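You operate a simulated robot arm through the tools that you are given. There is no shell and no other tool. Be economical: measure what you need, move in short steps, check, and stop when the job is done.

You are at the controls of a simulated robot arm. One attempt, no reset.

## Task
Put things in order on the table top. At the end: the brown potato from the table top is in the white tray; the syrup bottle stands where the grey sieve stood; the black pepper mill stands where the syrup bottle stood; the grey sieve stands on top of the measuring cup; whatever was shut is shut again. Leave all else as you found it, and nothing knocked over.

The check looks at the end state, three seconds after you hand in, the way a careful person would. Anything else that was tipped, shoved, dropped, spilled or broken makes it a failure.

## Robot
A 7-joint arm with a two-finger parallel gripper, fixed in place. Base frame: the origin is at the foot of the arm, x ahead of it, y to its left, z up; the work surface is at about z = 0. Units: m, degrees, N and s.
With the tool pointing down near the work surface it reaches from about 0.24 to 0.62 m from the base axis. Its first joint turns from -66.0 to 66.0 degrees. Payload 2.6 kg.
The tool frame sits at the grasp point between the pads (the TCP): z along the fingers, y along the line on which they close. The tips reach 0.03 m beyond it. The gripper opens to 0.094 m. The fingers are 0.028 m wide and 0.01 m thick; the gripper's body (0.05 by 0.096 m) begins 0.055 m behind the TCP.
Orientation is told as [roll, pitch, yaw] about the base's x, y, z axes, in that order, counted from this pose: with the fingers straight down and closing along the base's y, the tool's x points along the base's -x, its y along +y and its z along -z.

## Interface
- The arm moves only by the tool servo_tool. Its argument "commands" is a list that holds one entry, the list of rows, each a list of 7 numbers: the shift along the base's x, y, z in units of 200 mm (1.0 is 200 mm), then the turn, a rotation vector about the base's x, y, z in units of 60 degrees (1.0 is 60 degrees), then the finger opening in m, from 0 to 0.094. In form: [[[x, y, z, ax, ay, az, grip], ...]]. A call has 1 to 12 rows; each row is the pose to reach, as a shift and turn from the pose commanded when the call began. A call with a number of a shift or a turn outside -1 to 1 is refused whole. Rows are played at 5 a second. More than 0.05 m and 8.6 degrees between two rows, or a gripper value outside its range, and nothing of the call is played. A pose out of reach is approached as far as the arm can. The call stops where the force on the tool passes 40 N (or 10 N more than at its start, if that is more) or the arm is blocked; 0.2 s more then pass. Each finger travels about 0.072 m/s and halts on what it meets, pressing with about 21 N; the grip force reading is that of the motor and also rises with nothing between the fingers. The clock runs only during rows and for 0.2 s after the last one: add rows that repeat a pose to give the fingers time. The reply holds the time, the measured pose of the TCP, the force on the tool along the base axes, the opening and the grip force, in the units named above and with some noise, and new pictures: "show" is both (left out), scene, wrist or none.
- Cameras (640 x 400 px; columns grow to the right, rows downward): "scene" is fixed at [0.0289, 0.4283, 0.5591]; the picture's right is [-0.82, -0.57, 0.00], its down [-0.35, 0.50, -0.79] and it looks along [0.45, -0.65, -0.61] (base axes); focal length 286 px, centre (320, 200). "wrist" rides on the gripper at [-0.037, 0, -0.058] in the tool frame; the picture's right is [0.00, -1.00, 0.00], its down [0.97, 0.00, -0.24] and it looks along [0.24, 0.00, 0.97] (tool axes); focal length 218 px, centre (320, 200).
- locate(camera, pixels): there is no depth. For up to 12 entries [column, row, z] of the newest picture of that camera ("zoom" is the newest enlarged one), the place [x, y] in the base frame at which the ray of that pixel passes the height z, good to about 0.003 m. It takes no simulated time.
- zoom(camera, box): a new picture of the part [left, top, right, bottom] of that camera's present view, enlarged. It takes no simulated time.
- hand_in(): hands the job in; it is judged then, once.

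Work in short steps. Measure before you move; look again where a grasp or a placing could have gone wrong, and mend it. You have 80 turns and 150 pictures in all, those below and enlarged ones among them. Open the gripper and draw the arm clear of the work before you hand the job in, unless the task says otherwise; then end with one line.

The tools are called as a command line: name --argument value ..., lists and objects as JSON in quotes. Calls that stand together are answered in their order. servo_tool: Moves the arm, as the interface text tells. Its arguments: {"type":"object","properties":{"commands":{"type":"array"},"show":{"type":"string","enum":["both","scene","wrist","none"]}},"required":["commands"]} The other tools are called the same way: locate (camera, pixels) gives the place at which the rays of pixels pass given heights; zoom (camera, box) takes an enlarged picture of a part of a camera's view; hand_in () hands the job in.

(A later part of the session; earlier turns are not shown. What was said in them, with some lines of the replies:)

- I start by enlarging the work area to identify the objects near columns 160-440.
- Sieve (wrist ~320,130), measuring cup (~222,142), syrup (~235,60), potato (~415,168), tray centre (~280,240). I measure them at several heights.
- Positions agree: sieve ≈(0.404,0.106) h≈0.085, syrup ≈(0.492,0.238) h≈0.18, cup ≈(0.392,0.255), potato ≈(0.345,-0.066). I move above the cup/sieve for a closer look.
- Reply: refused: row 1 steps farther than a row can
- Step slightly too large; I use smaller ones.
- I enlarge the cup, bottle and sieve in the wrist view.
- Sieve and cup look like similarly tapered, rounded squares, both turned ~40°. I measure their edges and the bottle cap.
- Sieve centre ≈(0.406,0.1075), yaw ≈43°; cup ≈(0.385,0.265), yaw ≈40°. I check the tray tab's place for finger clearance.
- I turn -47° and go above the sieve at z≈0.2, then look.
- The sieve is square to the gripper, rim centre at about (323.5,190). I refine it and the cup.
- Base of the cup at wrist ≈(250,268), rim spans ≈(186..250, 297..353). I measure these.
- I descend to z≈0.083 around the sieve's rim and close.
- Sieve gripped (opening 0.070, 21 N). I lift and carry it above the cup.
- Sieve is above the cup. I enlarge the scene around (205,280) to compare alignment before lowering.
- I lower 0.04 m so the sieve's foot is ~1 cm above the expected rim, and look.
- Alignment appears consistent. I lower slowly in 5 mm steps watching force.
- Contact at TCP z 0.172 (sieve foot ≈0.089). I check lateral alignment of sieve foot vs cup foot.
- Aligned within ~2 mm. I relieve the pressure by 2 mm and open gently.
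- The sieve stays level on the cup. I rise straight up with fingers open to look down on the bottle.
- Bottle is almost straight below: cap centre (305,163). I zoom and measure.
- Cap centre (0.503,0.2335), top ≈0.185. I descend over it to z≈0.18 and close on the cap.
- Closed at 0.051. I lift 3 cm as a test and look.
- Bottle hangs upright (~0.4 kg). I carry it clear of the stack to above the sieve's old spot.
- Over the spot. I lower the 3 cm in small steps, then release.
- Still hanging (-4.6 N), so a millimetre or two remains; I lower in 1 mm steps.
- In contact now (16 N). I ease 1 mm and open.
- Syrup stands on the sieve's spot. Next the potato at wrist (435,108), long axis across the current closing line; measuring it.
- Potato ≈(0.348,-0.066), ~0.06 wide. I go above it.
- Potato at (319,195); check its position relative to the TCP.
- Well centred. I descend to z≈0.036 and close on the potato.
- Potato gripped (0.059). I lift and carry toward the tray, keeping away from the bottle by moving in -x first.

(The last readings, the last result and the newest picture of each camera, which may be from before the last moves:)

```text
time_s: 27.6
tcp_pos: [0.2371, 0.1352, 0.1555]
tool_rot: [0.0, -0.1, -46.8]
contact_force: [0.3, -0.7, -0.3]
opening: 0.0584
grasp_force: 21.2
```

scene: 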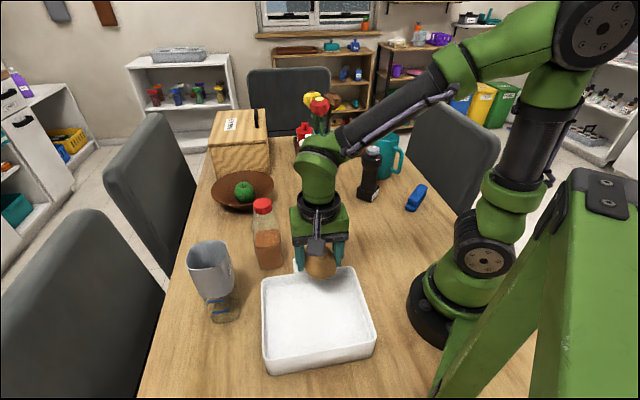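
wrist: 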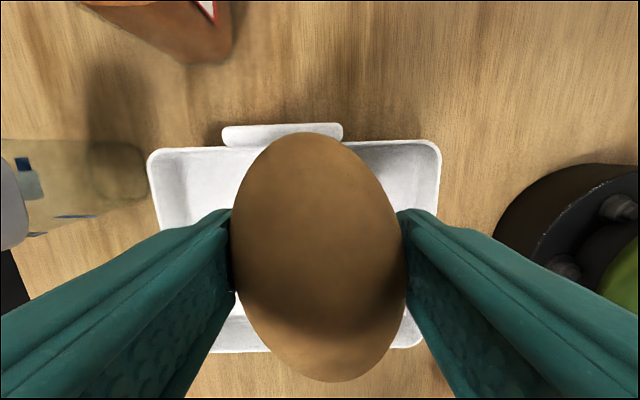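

Potato over the tray's near-front part. I centre it at ≈(0.23,0.172) and lower to z≈0.05.

servo_tool --commands '[[[-0.02, 0.1, 0, 0, 0, 0, 0.03], [-0.04, 0.185, -0.05, 0, 0, 0, 0.03], [-0.04, 0.185, -0.2, 0, 0, 0, 0.03], [-0.04, 0.185, -0.35, 0, 0, 0, 0.03], [-0.04, 0.185, -0.45, 0, 0, 0, 0.03], [-0.04, 0.185, -0.53, 0, 0, 0, 0.03], [-0.04, 0.185, -0.53, 0, 0, 0, 0.03]]]'

```text
time_s: 28.9
tcp_pos: [0.2292, 0.1728, 0.066]
tool_rot: [0.1, -0.2, -46.9]
contact_force: [-3.5, -3.4, 16.0]
opening: 0.0581
grasp_force: 20.7
stopped in row 6: the force on the tool passed its limit (the readings are from after the stop); the commanded pose is now the measured one
```

scene: 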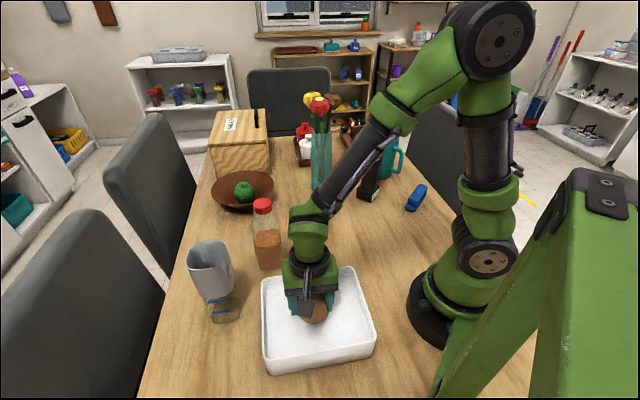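
wrist: 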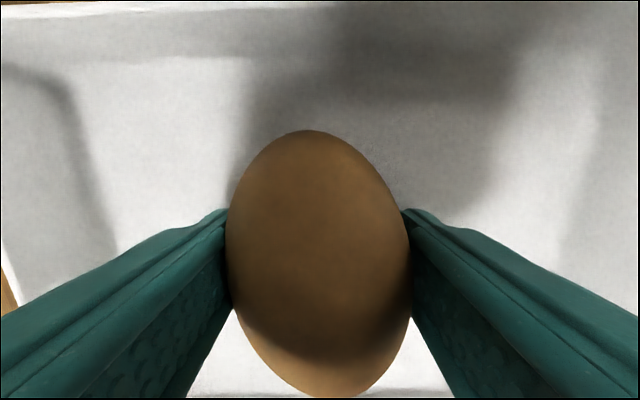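

Tray floor reached (TCP 0.066, floor is higher than assumed). I ease up 2 mm, open and rise.

servo_tool --commands '[[[0, 0, 0.01, 0, 0, 0, 0.03], [0, 0, 0.01, 0, 0, 0, 0.056], [0, 0, 0.01, 0, 0, 0, 0.064], [0, 0, 0.01, 0, 0, 0, 0.078], [0, 0, 0.01, 0, 0, 0, 0.094], [0, 0, 0.1, 0, 0, 0, 0.094], [0, 0, 0.3, 0, 0, 0, 0.094], [0, 0, 0.5, 0, 0, 0, 0.094], [0, 0, 0.7, 0, 0, 0, 0.094], [0, 0, 0.9, 0, 0, 0, 0.094], [0, 0, 0.9, 0, 0, 0, 0.094]]]'

```text
time_s: 31.3
tcp_pos: [0.2304, 0.1716, 0.2445]
tool_rot: [0.3, -0.2, -46.8]
contact_force: [-0.2, 0.1, -1.0]
opening: 0.0941
grasp_force: 0.0
```

scene: 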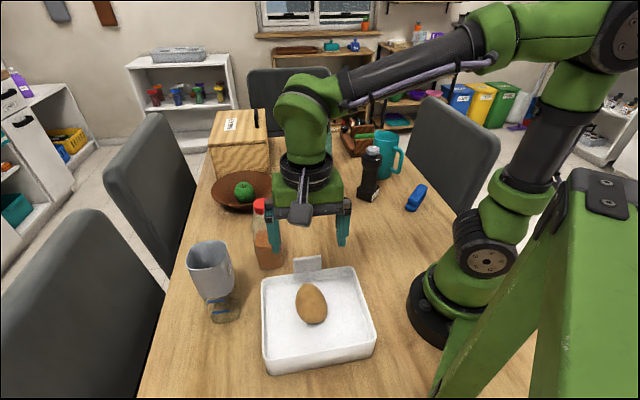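
wrist: 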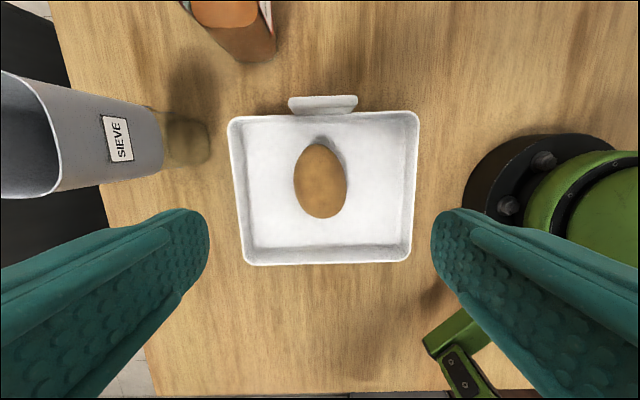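

Potato rests in the tray. Now I measure the mill and its neighbours in the scene view.

zoom --camera "scene" --box '[290, 80, 440, 220]'

locate --camera "scene" --pixels '[[321, 188, 0], [370, 201, 0], [369, 193, 0], [373, 150, 0.14], [373, 150, 0.16], [373, 150, 0.18], [384, 175, 0], [403, 150, 0.1]]'

```text
2.86 times, centred on (365, 150) of scene
```

zoom: 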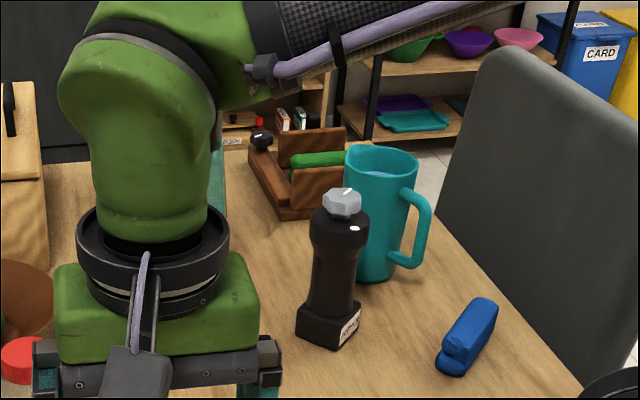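

```text
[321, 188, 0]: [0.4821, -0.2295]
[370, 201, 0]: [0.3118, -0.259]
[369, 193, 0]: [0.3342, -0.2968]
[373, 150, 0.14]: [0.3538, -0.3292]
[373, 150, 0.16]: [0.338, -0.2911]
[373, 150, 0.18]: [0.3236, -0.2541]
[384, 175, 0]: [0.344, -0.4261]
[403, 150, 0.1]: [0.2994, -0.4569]
```

Mill is near (0.33,-0.28), ~0.165 tall. I travel over the near table area towards it at z≈0.31.

servo_tool --commands '[[[0.05, 0, 0.15, 0, 0, 0, 0.094], [0.15, -0.1, 0.3, 0, 0, 0, 0.094], [0.25, -0.28, 0.33, 0, 0, 0, 0.094], [0.32, -0.5, 0.33, 0, 0, 0, 0.094], [0.35, -0.73, 0.33, 0, 0, 0, 0.094], [0.35, -0.95, 0.33, 0, 0, 0, 0.094], [0.35, -1.0, 0.33, 0, 0, 0, 0.094]]]' --show "none"

servo_tool --commands '[[[0, -0.2, 0, 0, 0, 0, 0.094], [0, -0.4, 0, 0, 0, 0, 0.094], [0, -0.6, 0, 0, 0, 0, 0.094], [0, -0.8, 0, 0, 0, 0, 0.094], [0, -0.9, 0, 0, 0, 0, 0.094], [0, -0.9, 0, 0, 0, 0, 0.094]]]'

```text
time_s: 32.9
tcp_pos: [0.2994, -0.0278, 0.3117]
tool_rot: [0.1, -0.2, -46.8]
contact_force: [-0.6, -0.5, 0.3]
opening: 0.0944
grasp_force: 0.1
```

```text
time_s: 34.3
tcp_pos: [0.2998, -0.2082, 0.3098]
tool_rot: [0.1, -0.1, -46.7]
contact_force: [-0.1, 0.4, -0.3]
opening: 0.0942
grasp_force: 0.1
```

scene: 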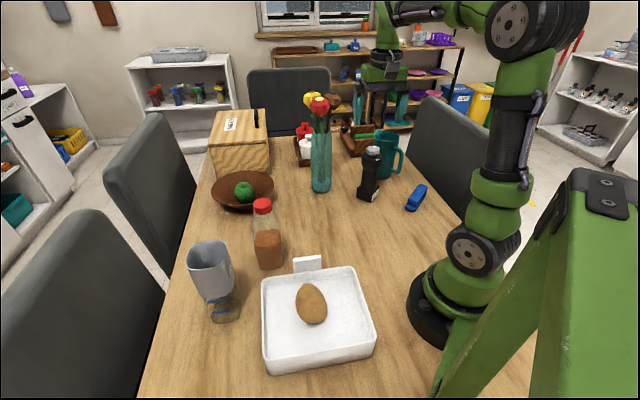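
wrist: 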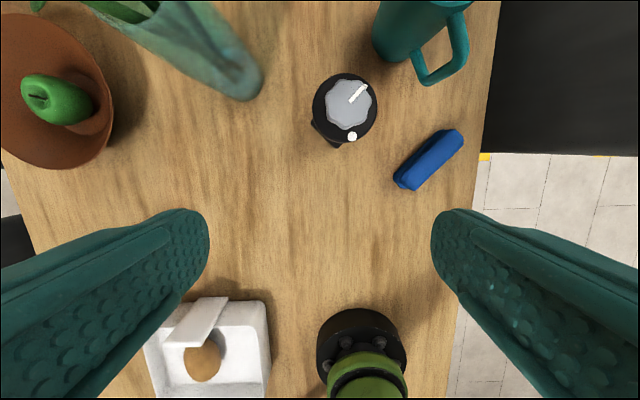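

Mill knob at (347,103). I enlarge it and measure with the mug handle clearance.

zoom --camera "wrist" --box '[280, 40, 480, 200]'

locate --camera "wrist" --pixels '[[347, 103, 0.155], [347, 103, 0.165], [347, 103, 0.175], [313, 107, 0.14], [378, 107, 0.14], [345, 140, 0.14], [334, 146, 0.0], [425, 84, 0.06], [413, 55, 0.1], [467, 60, 0.1], [428, 82, 0.1], [262, 90, 0.0]]'

locate --camera "scene" --pixels '[[373, 147, 0.16], [373, 147, 0.17], [373, 147, 0.18]]'

```text
2.50 times, centred on (380, 120) of wrist
```

zoom: 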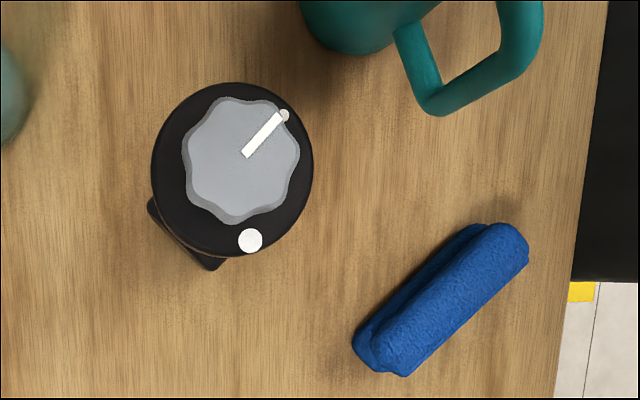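

```text
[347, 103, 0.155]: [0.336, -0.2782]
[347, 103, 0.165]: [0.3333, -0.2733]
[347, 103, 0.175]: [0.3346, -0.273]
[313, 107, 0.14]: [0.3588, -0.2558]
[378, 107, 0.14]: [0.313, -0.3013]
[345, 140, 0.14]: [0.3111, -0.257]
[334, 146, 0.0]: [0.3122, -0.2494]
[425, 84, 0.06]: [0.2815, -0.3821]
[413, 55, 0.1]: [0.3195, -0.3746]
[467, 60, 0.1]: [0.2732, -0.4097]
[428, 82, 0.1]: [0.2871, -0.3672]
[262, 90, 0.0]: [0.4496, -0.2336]
```

```text
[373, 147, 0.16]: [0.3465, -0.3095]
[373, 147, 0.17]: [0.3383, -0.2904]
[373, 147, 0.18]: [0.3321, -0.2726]
```

Mill axis ≈(0.334,-0.275), head ≈0.06 wide, knob top ≈0.178. I centre above it at z≈0.225 and check.

servo_tool --commands '[[[0.1, -0.15, 0, 0, 0, 0, 0.094], [0.17, -0.335, 0, 0, 0, 0, 0.094], [0.17, -0.335, -0.2, 0, 0, 0, 0.094], [0.17, -0.335, -0.42, 0, 0, 0, 0.094], [0.17, -0.335, -0.42, 0, 0, 0, 0.094], [0.17, -0.335, -0.42, 0, 0, 0, 0.094]]]'

```text
time_s: 35.7
tcp_pos: [0.3353, -0.2766, 0.2277]
tool_rot: [0.1, -0.1, -46.8]
contact_force: [0.0, 0.6, 0.2]
opening: 0.0942
grasp_force: 0.0
```

scene: 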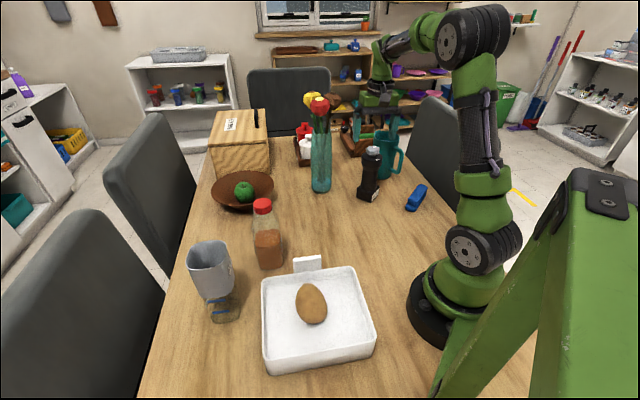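
wrist: 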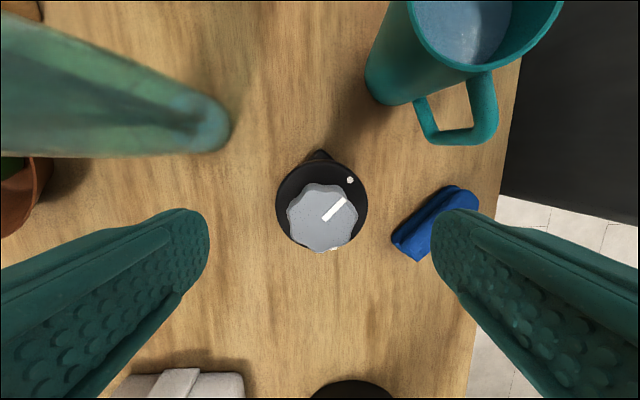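

Check: knob centre (322,218), head spans columns 276–368.

locate --camera "wrist" --pixels '[[322, 218, 0.17], [322, 218, 0.178], [322, 218, 0.16], [276, 205, 0.15], [368, 205, 0.15], [320, 152, 0.0], [425, 220, 0.03], [440, 144, 0.05]]'

zoom --camera "scene" --box '[330, 80, 450, 220]'

```text
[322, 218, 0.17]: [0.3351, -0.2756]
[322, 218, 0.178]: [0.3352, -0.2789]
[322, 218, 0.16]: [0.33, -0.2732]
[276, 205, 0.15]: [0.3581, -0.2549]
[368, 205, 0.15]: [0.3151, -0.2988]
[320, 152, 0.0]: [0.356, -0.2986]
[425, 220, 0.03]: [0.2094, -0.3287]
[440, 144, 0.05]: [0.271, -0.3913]
```

```text
2.86 times, centred on (390, 150) of scene
```

zoom: 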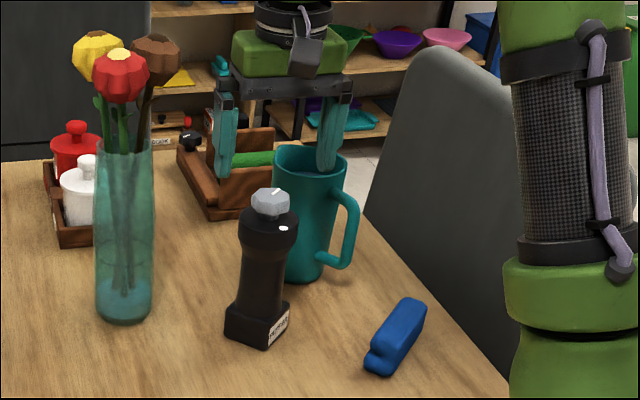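

Centred. I descend to z≈0.138 (fingers around the black head, not the knob) and close.

servo_tool --commands '[[[0, 0, -0.15, 0, 0, 0, 0.094], [0, 0, -0.3, 0, 0, 0, 0.094], [0, 0, -0.44, 0, 0, 0, 0.094], [0, 0, -0.44, 0, 0, 0, 0.094], [0, 0, -0.44, 0, 0, 0, 0.075], [0, 0, -0.44, 0, 0, 0, 0.06], [0, 0, -0.44, 0, 0, 0, 0.035], [0, 0, -0.44, 0, 0, 0, 0.035], [0, 0, -0.44, 0, 0, 0, 0.035]]]'

```text
time_s: 37.7
tcp_pos: [0.3335, -0.2746, 0.1395]
tool_rot: [0.1, -0.2, -46.8]
contact_force: [0.1, 1.0, -0.9]
opening: 0.0619
grasp_force: 21.5
```

scene: 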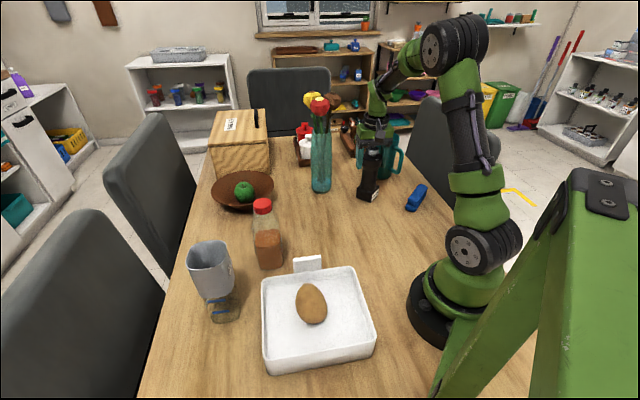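
wrist: 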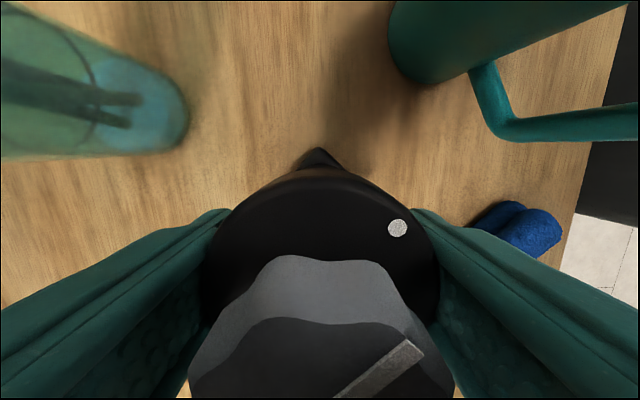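

Gripped at 0.062. I test-lift 3 cm and check that the whole mill comes along.

servo_tool --commands '[[[0, 0, 0.05, 0, 0, 0, 0.035], [0, 0, 0.1, 0, 0, 0, 0.035], [0, 0, 0.15, 0, 0, 0, 0.035], [0, 0, 0.15, 0, 0, 0, 0.035]]]' --show "none"

zoom --camera "scene" --box '[330, 80, 450, 220]'

```text
time_s: 38.7
tcp_pos: [0.3354, -0.2762, 0.1693]
tool_rot: [0.1, -0.2, -46.9]
contact_force: [0.2, 1.3, -1.7]
opening: 0.0615
grasp_force: 21.0
```

```text
2.86 times, centred on (390, 150) of scene
```

zoom: 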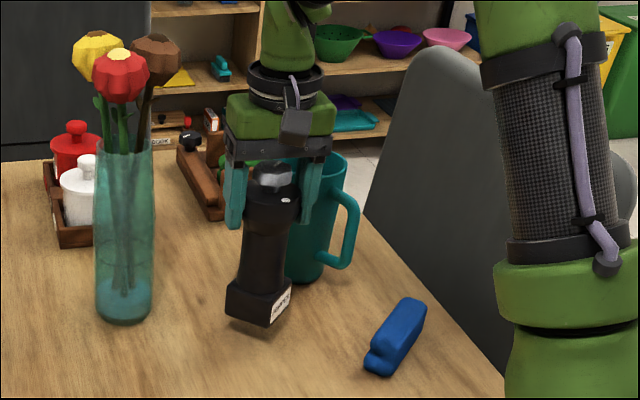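

Whole mill lifted. I raise it to z≈0.35 and start carrying it over the near table area.

servo_tool --commands '[[[0, 0, 0.2, 0, 0, 0, 0.035], [0, 0, 0.4, 0, 0, 0, 0.035], [0, 0, 0.6, 0, 0, 0, 0.035], [0, 0, 0.8, 0, 0, 0, 0.035], [-0.05, 0.1, 0.92, 0, 0, 0, 0.035], [-0.08, 0.3, 0.92, 0, 0, 0, 0.035], [-0.1, 0.5, 0.92, 0, 0, 0, 0.035], [-0.1, 0.7, 0.92, 0, 0, 0, 0.035], [-0.1, 0.9, 0.92, 0, 0, 0, 0.035], [-0.1, 1.0, 0.92, 0, 0, 0, 0.035]]]' --show "none"

servo_tool --commands '[[[0.1, 0.2, 0, 0, 0, 0, 0.035], [0.25, 0.38, 0, 0, 0, 0, 0.035], [0.4, 0.55, 0, 0, 0, 0, 0.035], [0.55, 0.7, 0, 0, 0, 0, 0.035], [0.7, 0.85, 0, 0, 0, 0, 0.035], [0.8, 1.0, 0, 0, 0, 0, 0.035], [0.8, 1.0, 0, 0, 0, 0, 0.035]]]'

```text
time_s: 40.9
tcp_pos: [0.3128, -0.0751, 0.3545]
tool_rot: [0.1, -0.2, -46.8]
contact_force: [0.2, 0.3, -1.4]
opening: 0.0619
grasp_force: 20.7
```

```text
time_s: 42.5
tcp_pos: [0.473, 0.1253, 0.3547]
tool_rot: [0.1, -0.1, -46.9]
contact_force: [-0.4, -0.2, -1.9]
opening: 0.0618
grasp_force: 21.6
```

scene: 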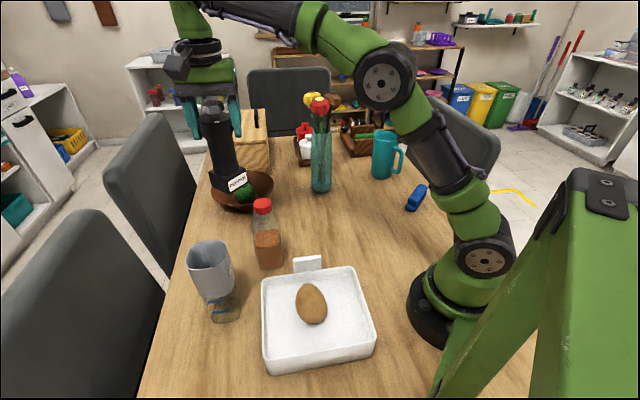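
wrist: 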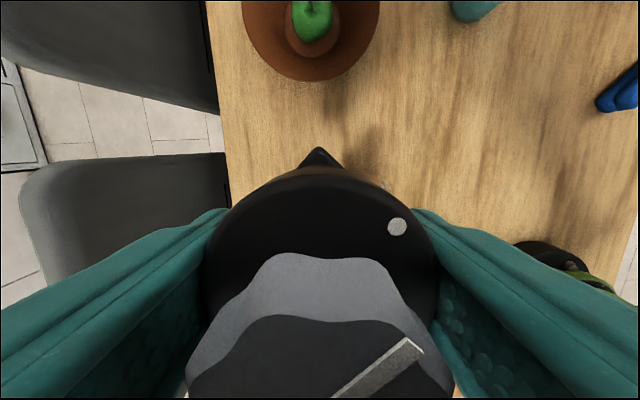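

Mill is clear of the syrup. I move over the syrup's old spot (0.503,0.2335) and descend partly.

servo_tool --commands '[[[0.06, 0.2, 0, 0, 0, 0, 0.035], [0.12, 0.4, 0, 0, 0, 0, 0.035], [0.145, 0.5425, 0, 0, 0, 0, 0.035], [0.145, 0.5425, -0.2, 0, 0, 0, 0.035], [0.145, 0.5425, -0.4, 0, 0, 0, 0.035], [0.145, 0.5425, -0.6, 0, 0, 0, 0.035], [0.145, 0.5425, -0.8, 0, 0, 0, 0.035], [0.145, 0.5425, -0.9, 0, 0, 0, 0.035], [0.145, 0.5425, -0.9, 0, 0, 0, 0.035]]]'

zoom --camera "scene" --box '[130, 170, 290, 330]'

```text
time_s: 44.5
tcp_pos: [0.5025, 0.2354, 0.1735]
tool_rot: [0.2, -0.1, -46.7]
contact_force: [-0.6, 0.3, -2.1]
opening: 0.0621
grasp_force: 21.6
out of reach, approached as far as the arm can: row 2, 3, 4
```

scene: 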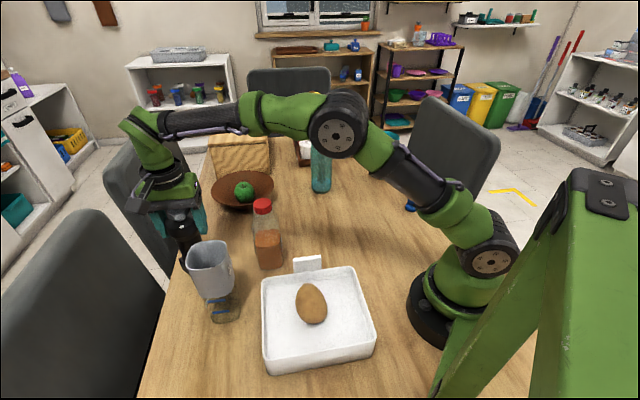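
wrist: 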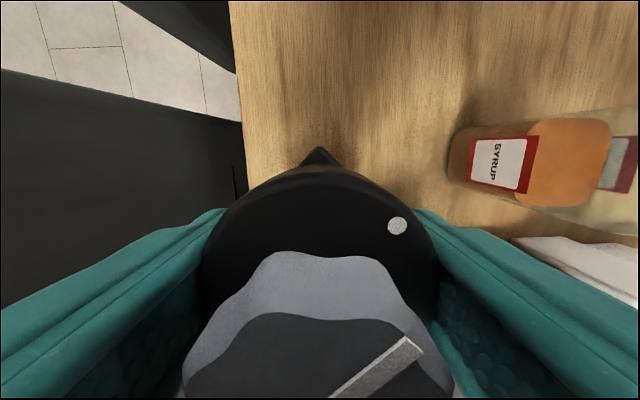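

```text
2.50 times, centred on (210, 250) of scene
```

zoom: 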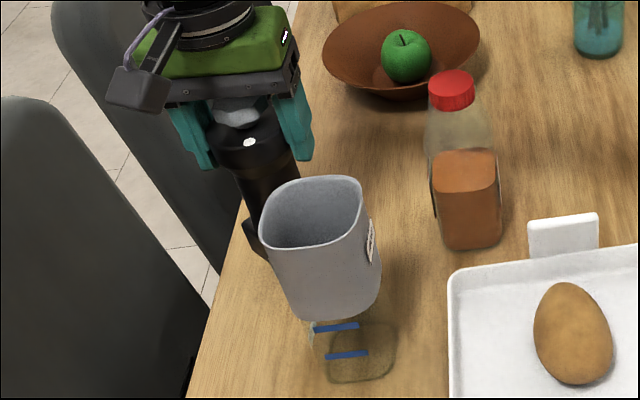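

In position at z 0.173. I lower to 0.140 slowly.

servo_tool --commands '[[[0, 0, -0.06, 0, 0, 0, 0.035], [0, 0, -0.11, 0, 0, 0, 0.035], [0, 0, -0.14, 0, 0, 0, 0.035], [0, 0, -0.16, 0, 0, 0, 0.035], [0, 0, -0.16, 0, 0, 0, 0.035]]]' --show "none"

```text
time_s: 45.7
tcp_pos: [0.5029, 0.2345, 0.1413]
tool_rot: [0.1, -0.1, -46.8]
contact_force: [-0.2, 0.0, -2.5]
opening: 0.0618
grasp_force: 20.7
```

Still hanging; I lower in 1 mm steps until touch.

servo_tool --commands '[[[0, 0, -0.005, 0, 0, 0, 0.035], [0, 0, -0.01, 0, 0, 0, 0.035], [0, 0, -0.01, 0, 0, 0, 0.035]]]' --show "none"

```text
time_s: 46.5
tcp_pos: [0.5037, 0.2346, 0.1387]
tool_rot: [0.2, -0.1, -46.8]
contact_force: [0.5, -0.6, -2.1]
opening: 0.0617
grasp_force: 21.4
```

One or two millimetres more.

servo_tool --commands '[[[0, 0, -0.005, 0, 0, 0, 0.035], [0, 0, -0.0075, 0, 0, 0, 0.035], [0, 0, -0.0075, 0, 0, 0, 0.035]]]' --show "none"

```text
time_s: 47.3
tcp_pos: [0.5032, 0.2347, 0.1385]
tool_rot: [0.3, -0.2, -46.8]
contact_force: [-3.8, -1.8, 12.5]
opening: 0.0616
grasp_force: 20.9
```

Touching (12.5 N). I ease 1 mm, open slowly and rise straight up.

servo_tool --commands '[[[0, 0, 0.004, 0, 0, 0, 0.035], [0, 0, 0.004, 0, 0, 0, 0.06], [0, 0, 0.004, 0, 0, 0, 0.066], [0, 0, 0.004, 0, 0, 0, 0.076], [0, 0, 0.004, 0, 0, 0, 0.09], [0, 0, 0.05, 0, 0, 0, 0.094], [0, 0, 0.2, 0, 0, 0, 0.094], [0, 0, 0.4, 0, 0, 0, 0.094], [0, 0, 0.6, 0, 0, 0, 0.094], [-0.1, -0.1, 0.75, 0, 0, 0, 0.094], [-0.1, -0.1, 0.75, 0, 0, 0, 0.094]]]'

```text
time_s: 49.7
tcp_pos: [0.4816, 0.2128, 0.287]
tool_rot: [0.1, -0.1, -46.8]
contact_force: [-0.2, 0.3, 0.0]
opening: 0.0941
grasp_force: 0.1
```

scene: 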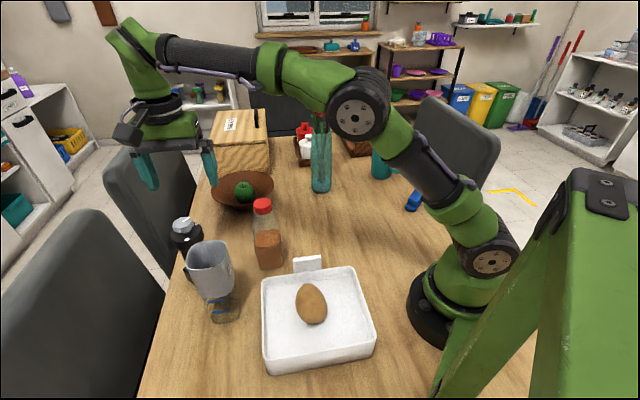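
wrist: 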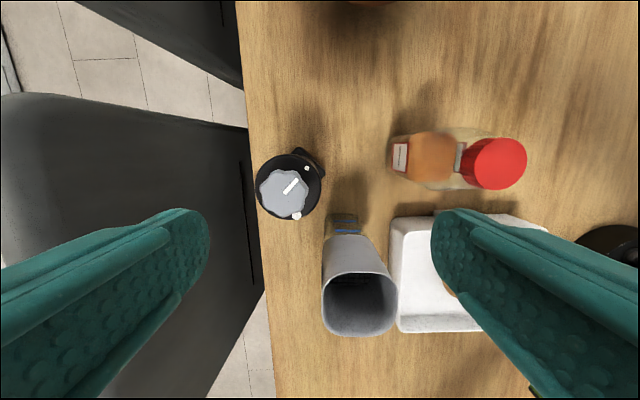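

The mill stands upright on the syrup's spot. I draw the arm back toward its start pose and inspect.

servo_tool --commands '[[[-0.1, -0.1, 0.1, 0, 0, 0, 0.094], [-0.25, -0.25, 0.2, 0, 0, 0, 0.094], [-0.4, -0.4, 0.3, 0, 0, 0, 0.094], [-0.55, -0.53, 0.35, 0, 0, 0, 0.094], [-0.67, -0.7, 0.35, 0, 0, 0, 0.094], [-0.67, -0.9, 0.35, 0, 0, 0, 0.094], [-0.67, -1.0, 0.35, 0, 0, 0, 0.094], [-0.67, -1.0, 0.35, 0, 0, 0, 0.094]]]'

zoom --camera "scene" --box '[140, 190, 400, 360]'

```text
time_s: 51.5
tcp_pos: [0.3478, 0.0138, 0.358]
tool_rot: [0.0, -0.1, -46.8]
contact_force: [0.1, 0.2, -0.4]
opening: 0.094
grasp_force: 0.1
```

scene: 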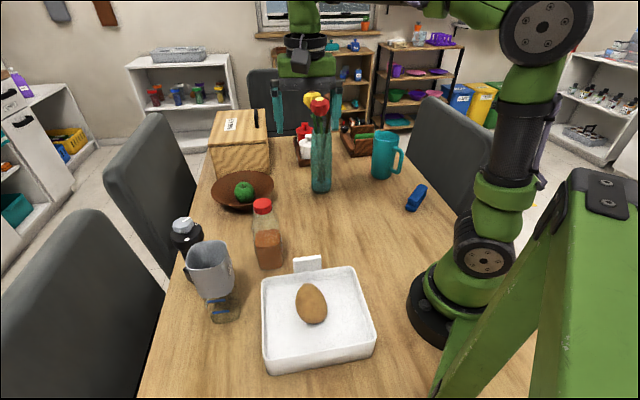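
wrist: 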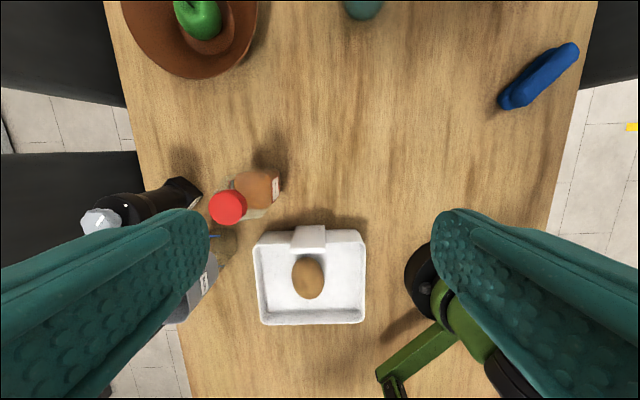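

```text
2.35 times, centred on (270, 275) of scene
```

zoom: 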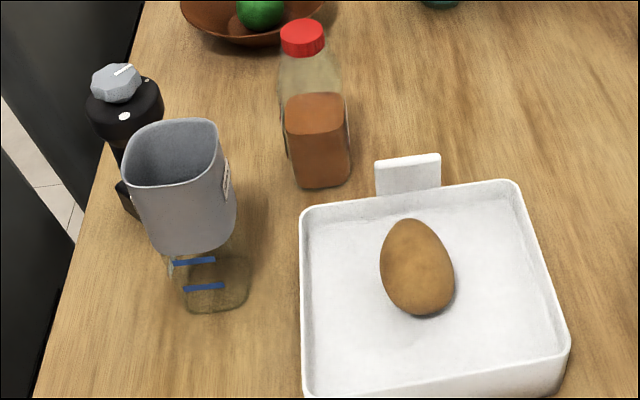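

Everything stands as required: potato in the tray, sieve level on the cup, syrup on the sieve's spot, mill on the syrup's spot. Nothing was opened and the arm is clear, so I hand in.

hand_in

```text
The job is handed in.
```

The job is handed in: the potato is in the tray, the sieve stands on the measuring cup, the syrup stands where the sieve was, and the pepper mill stands where the syrup was. Nothing was opened or knocked over.
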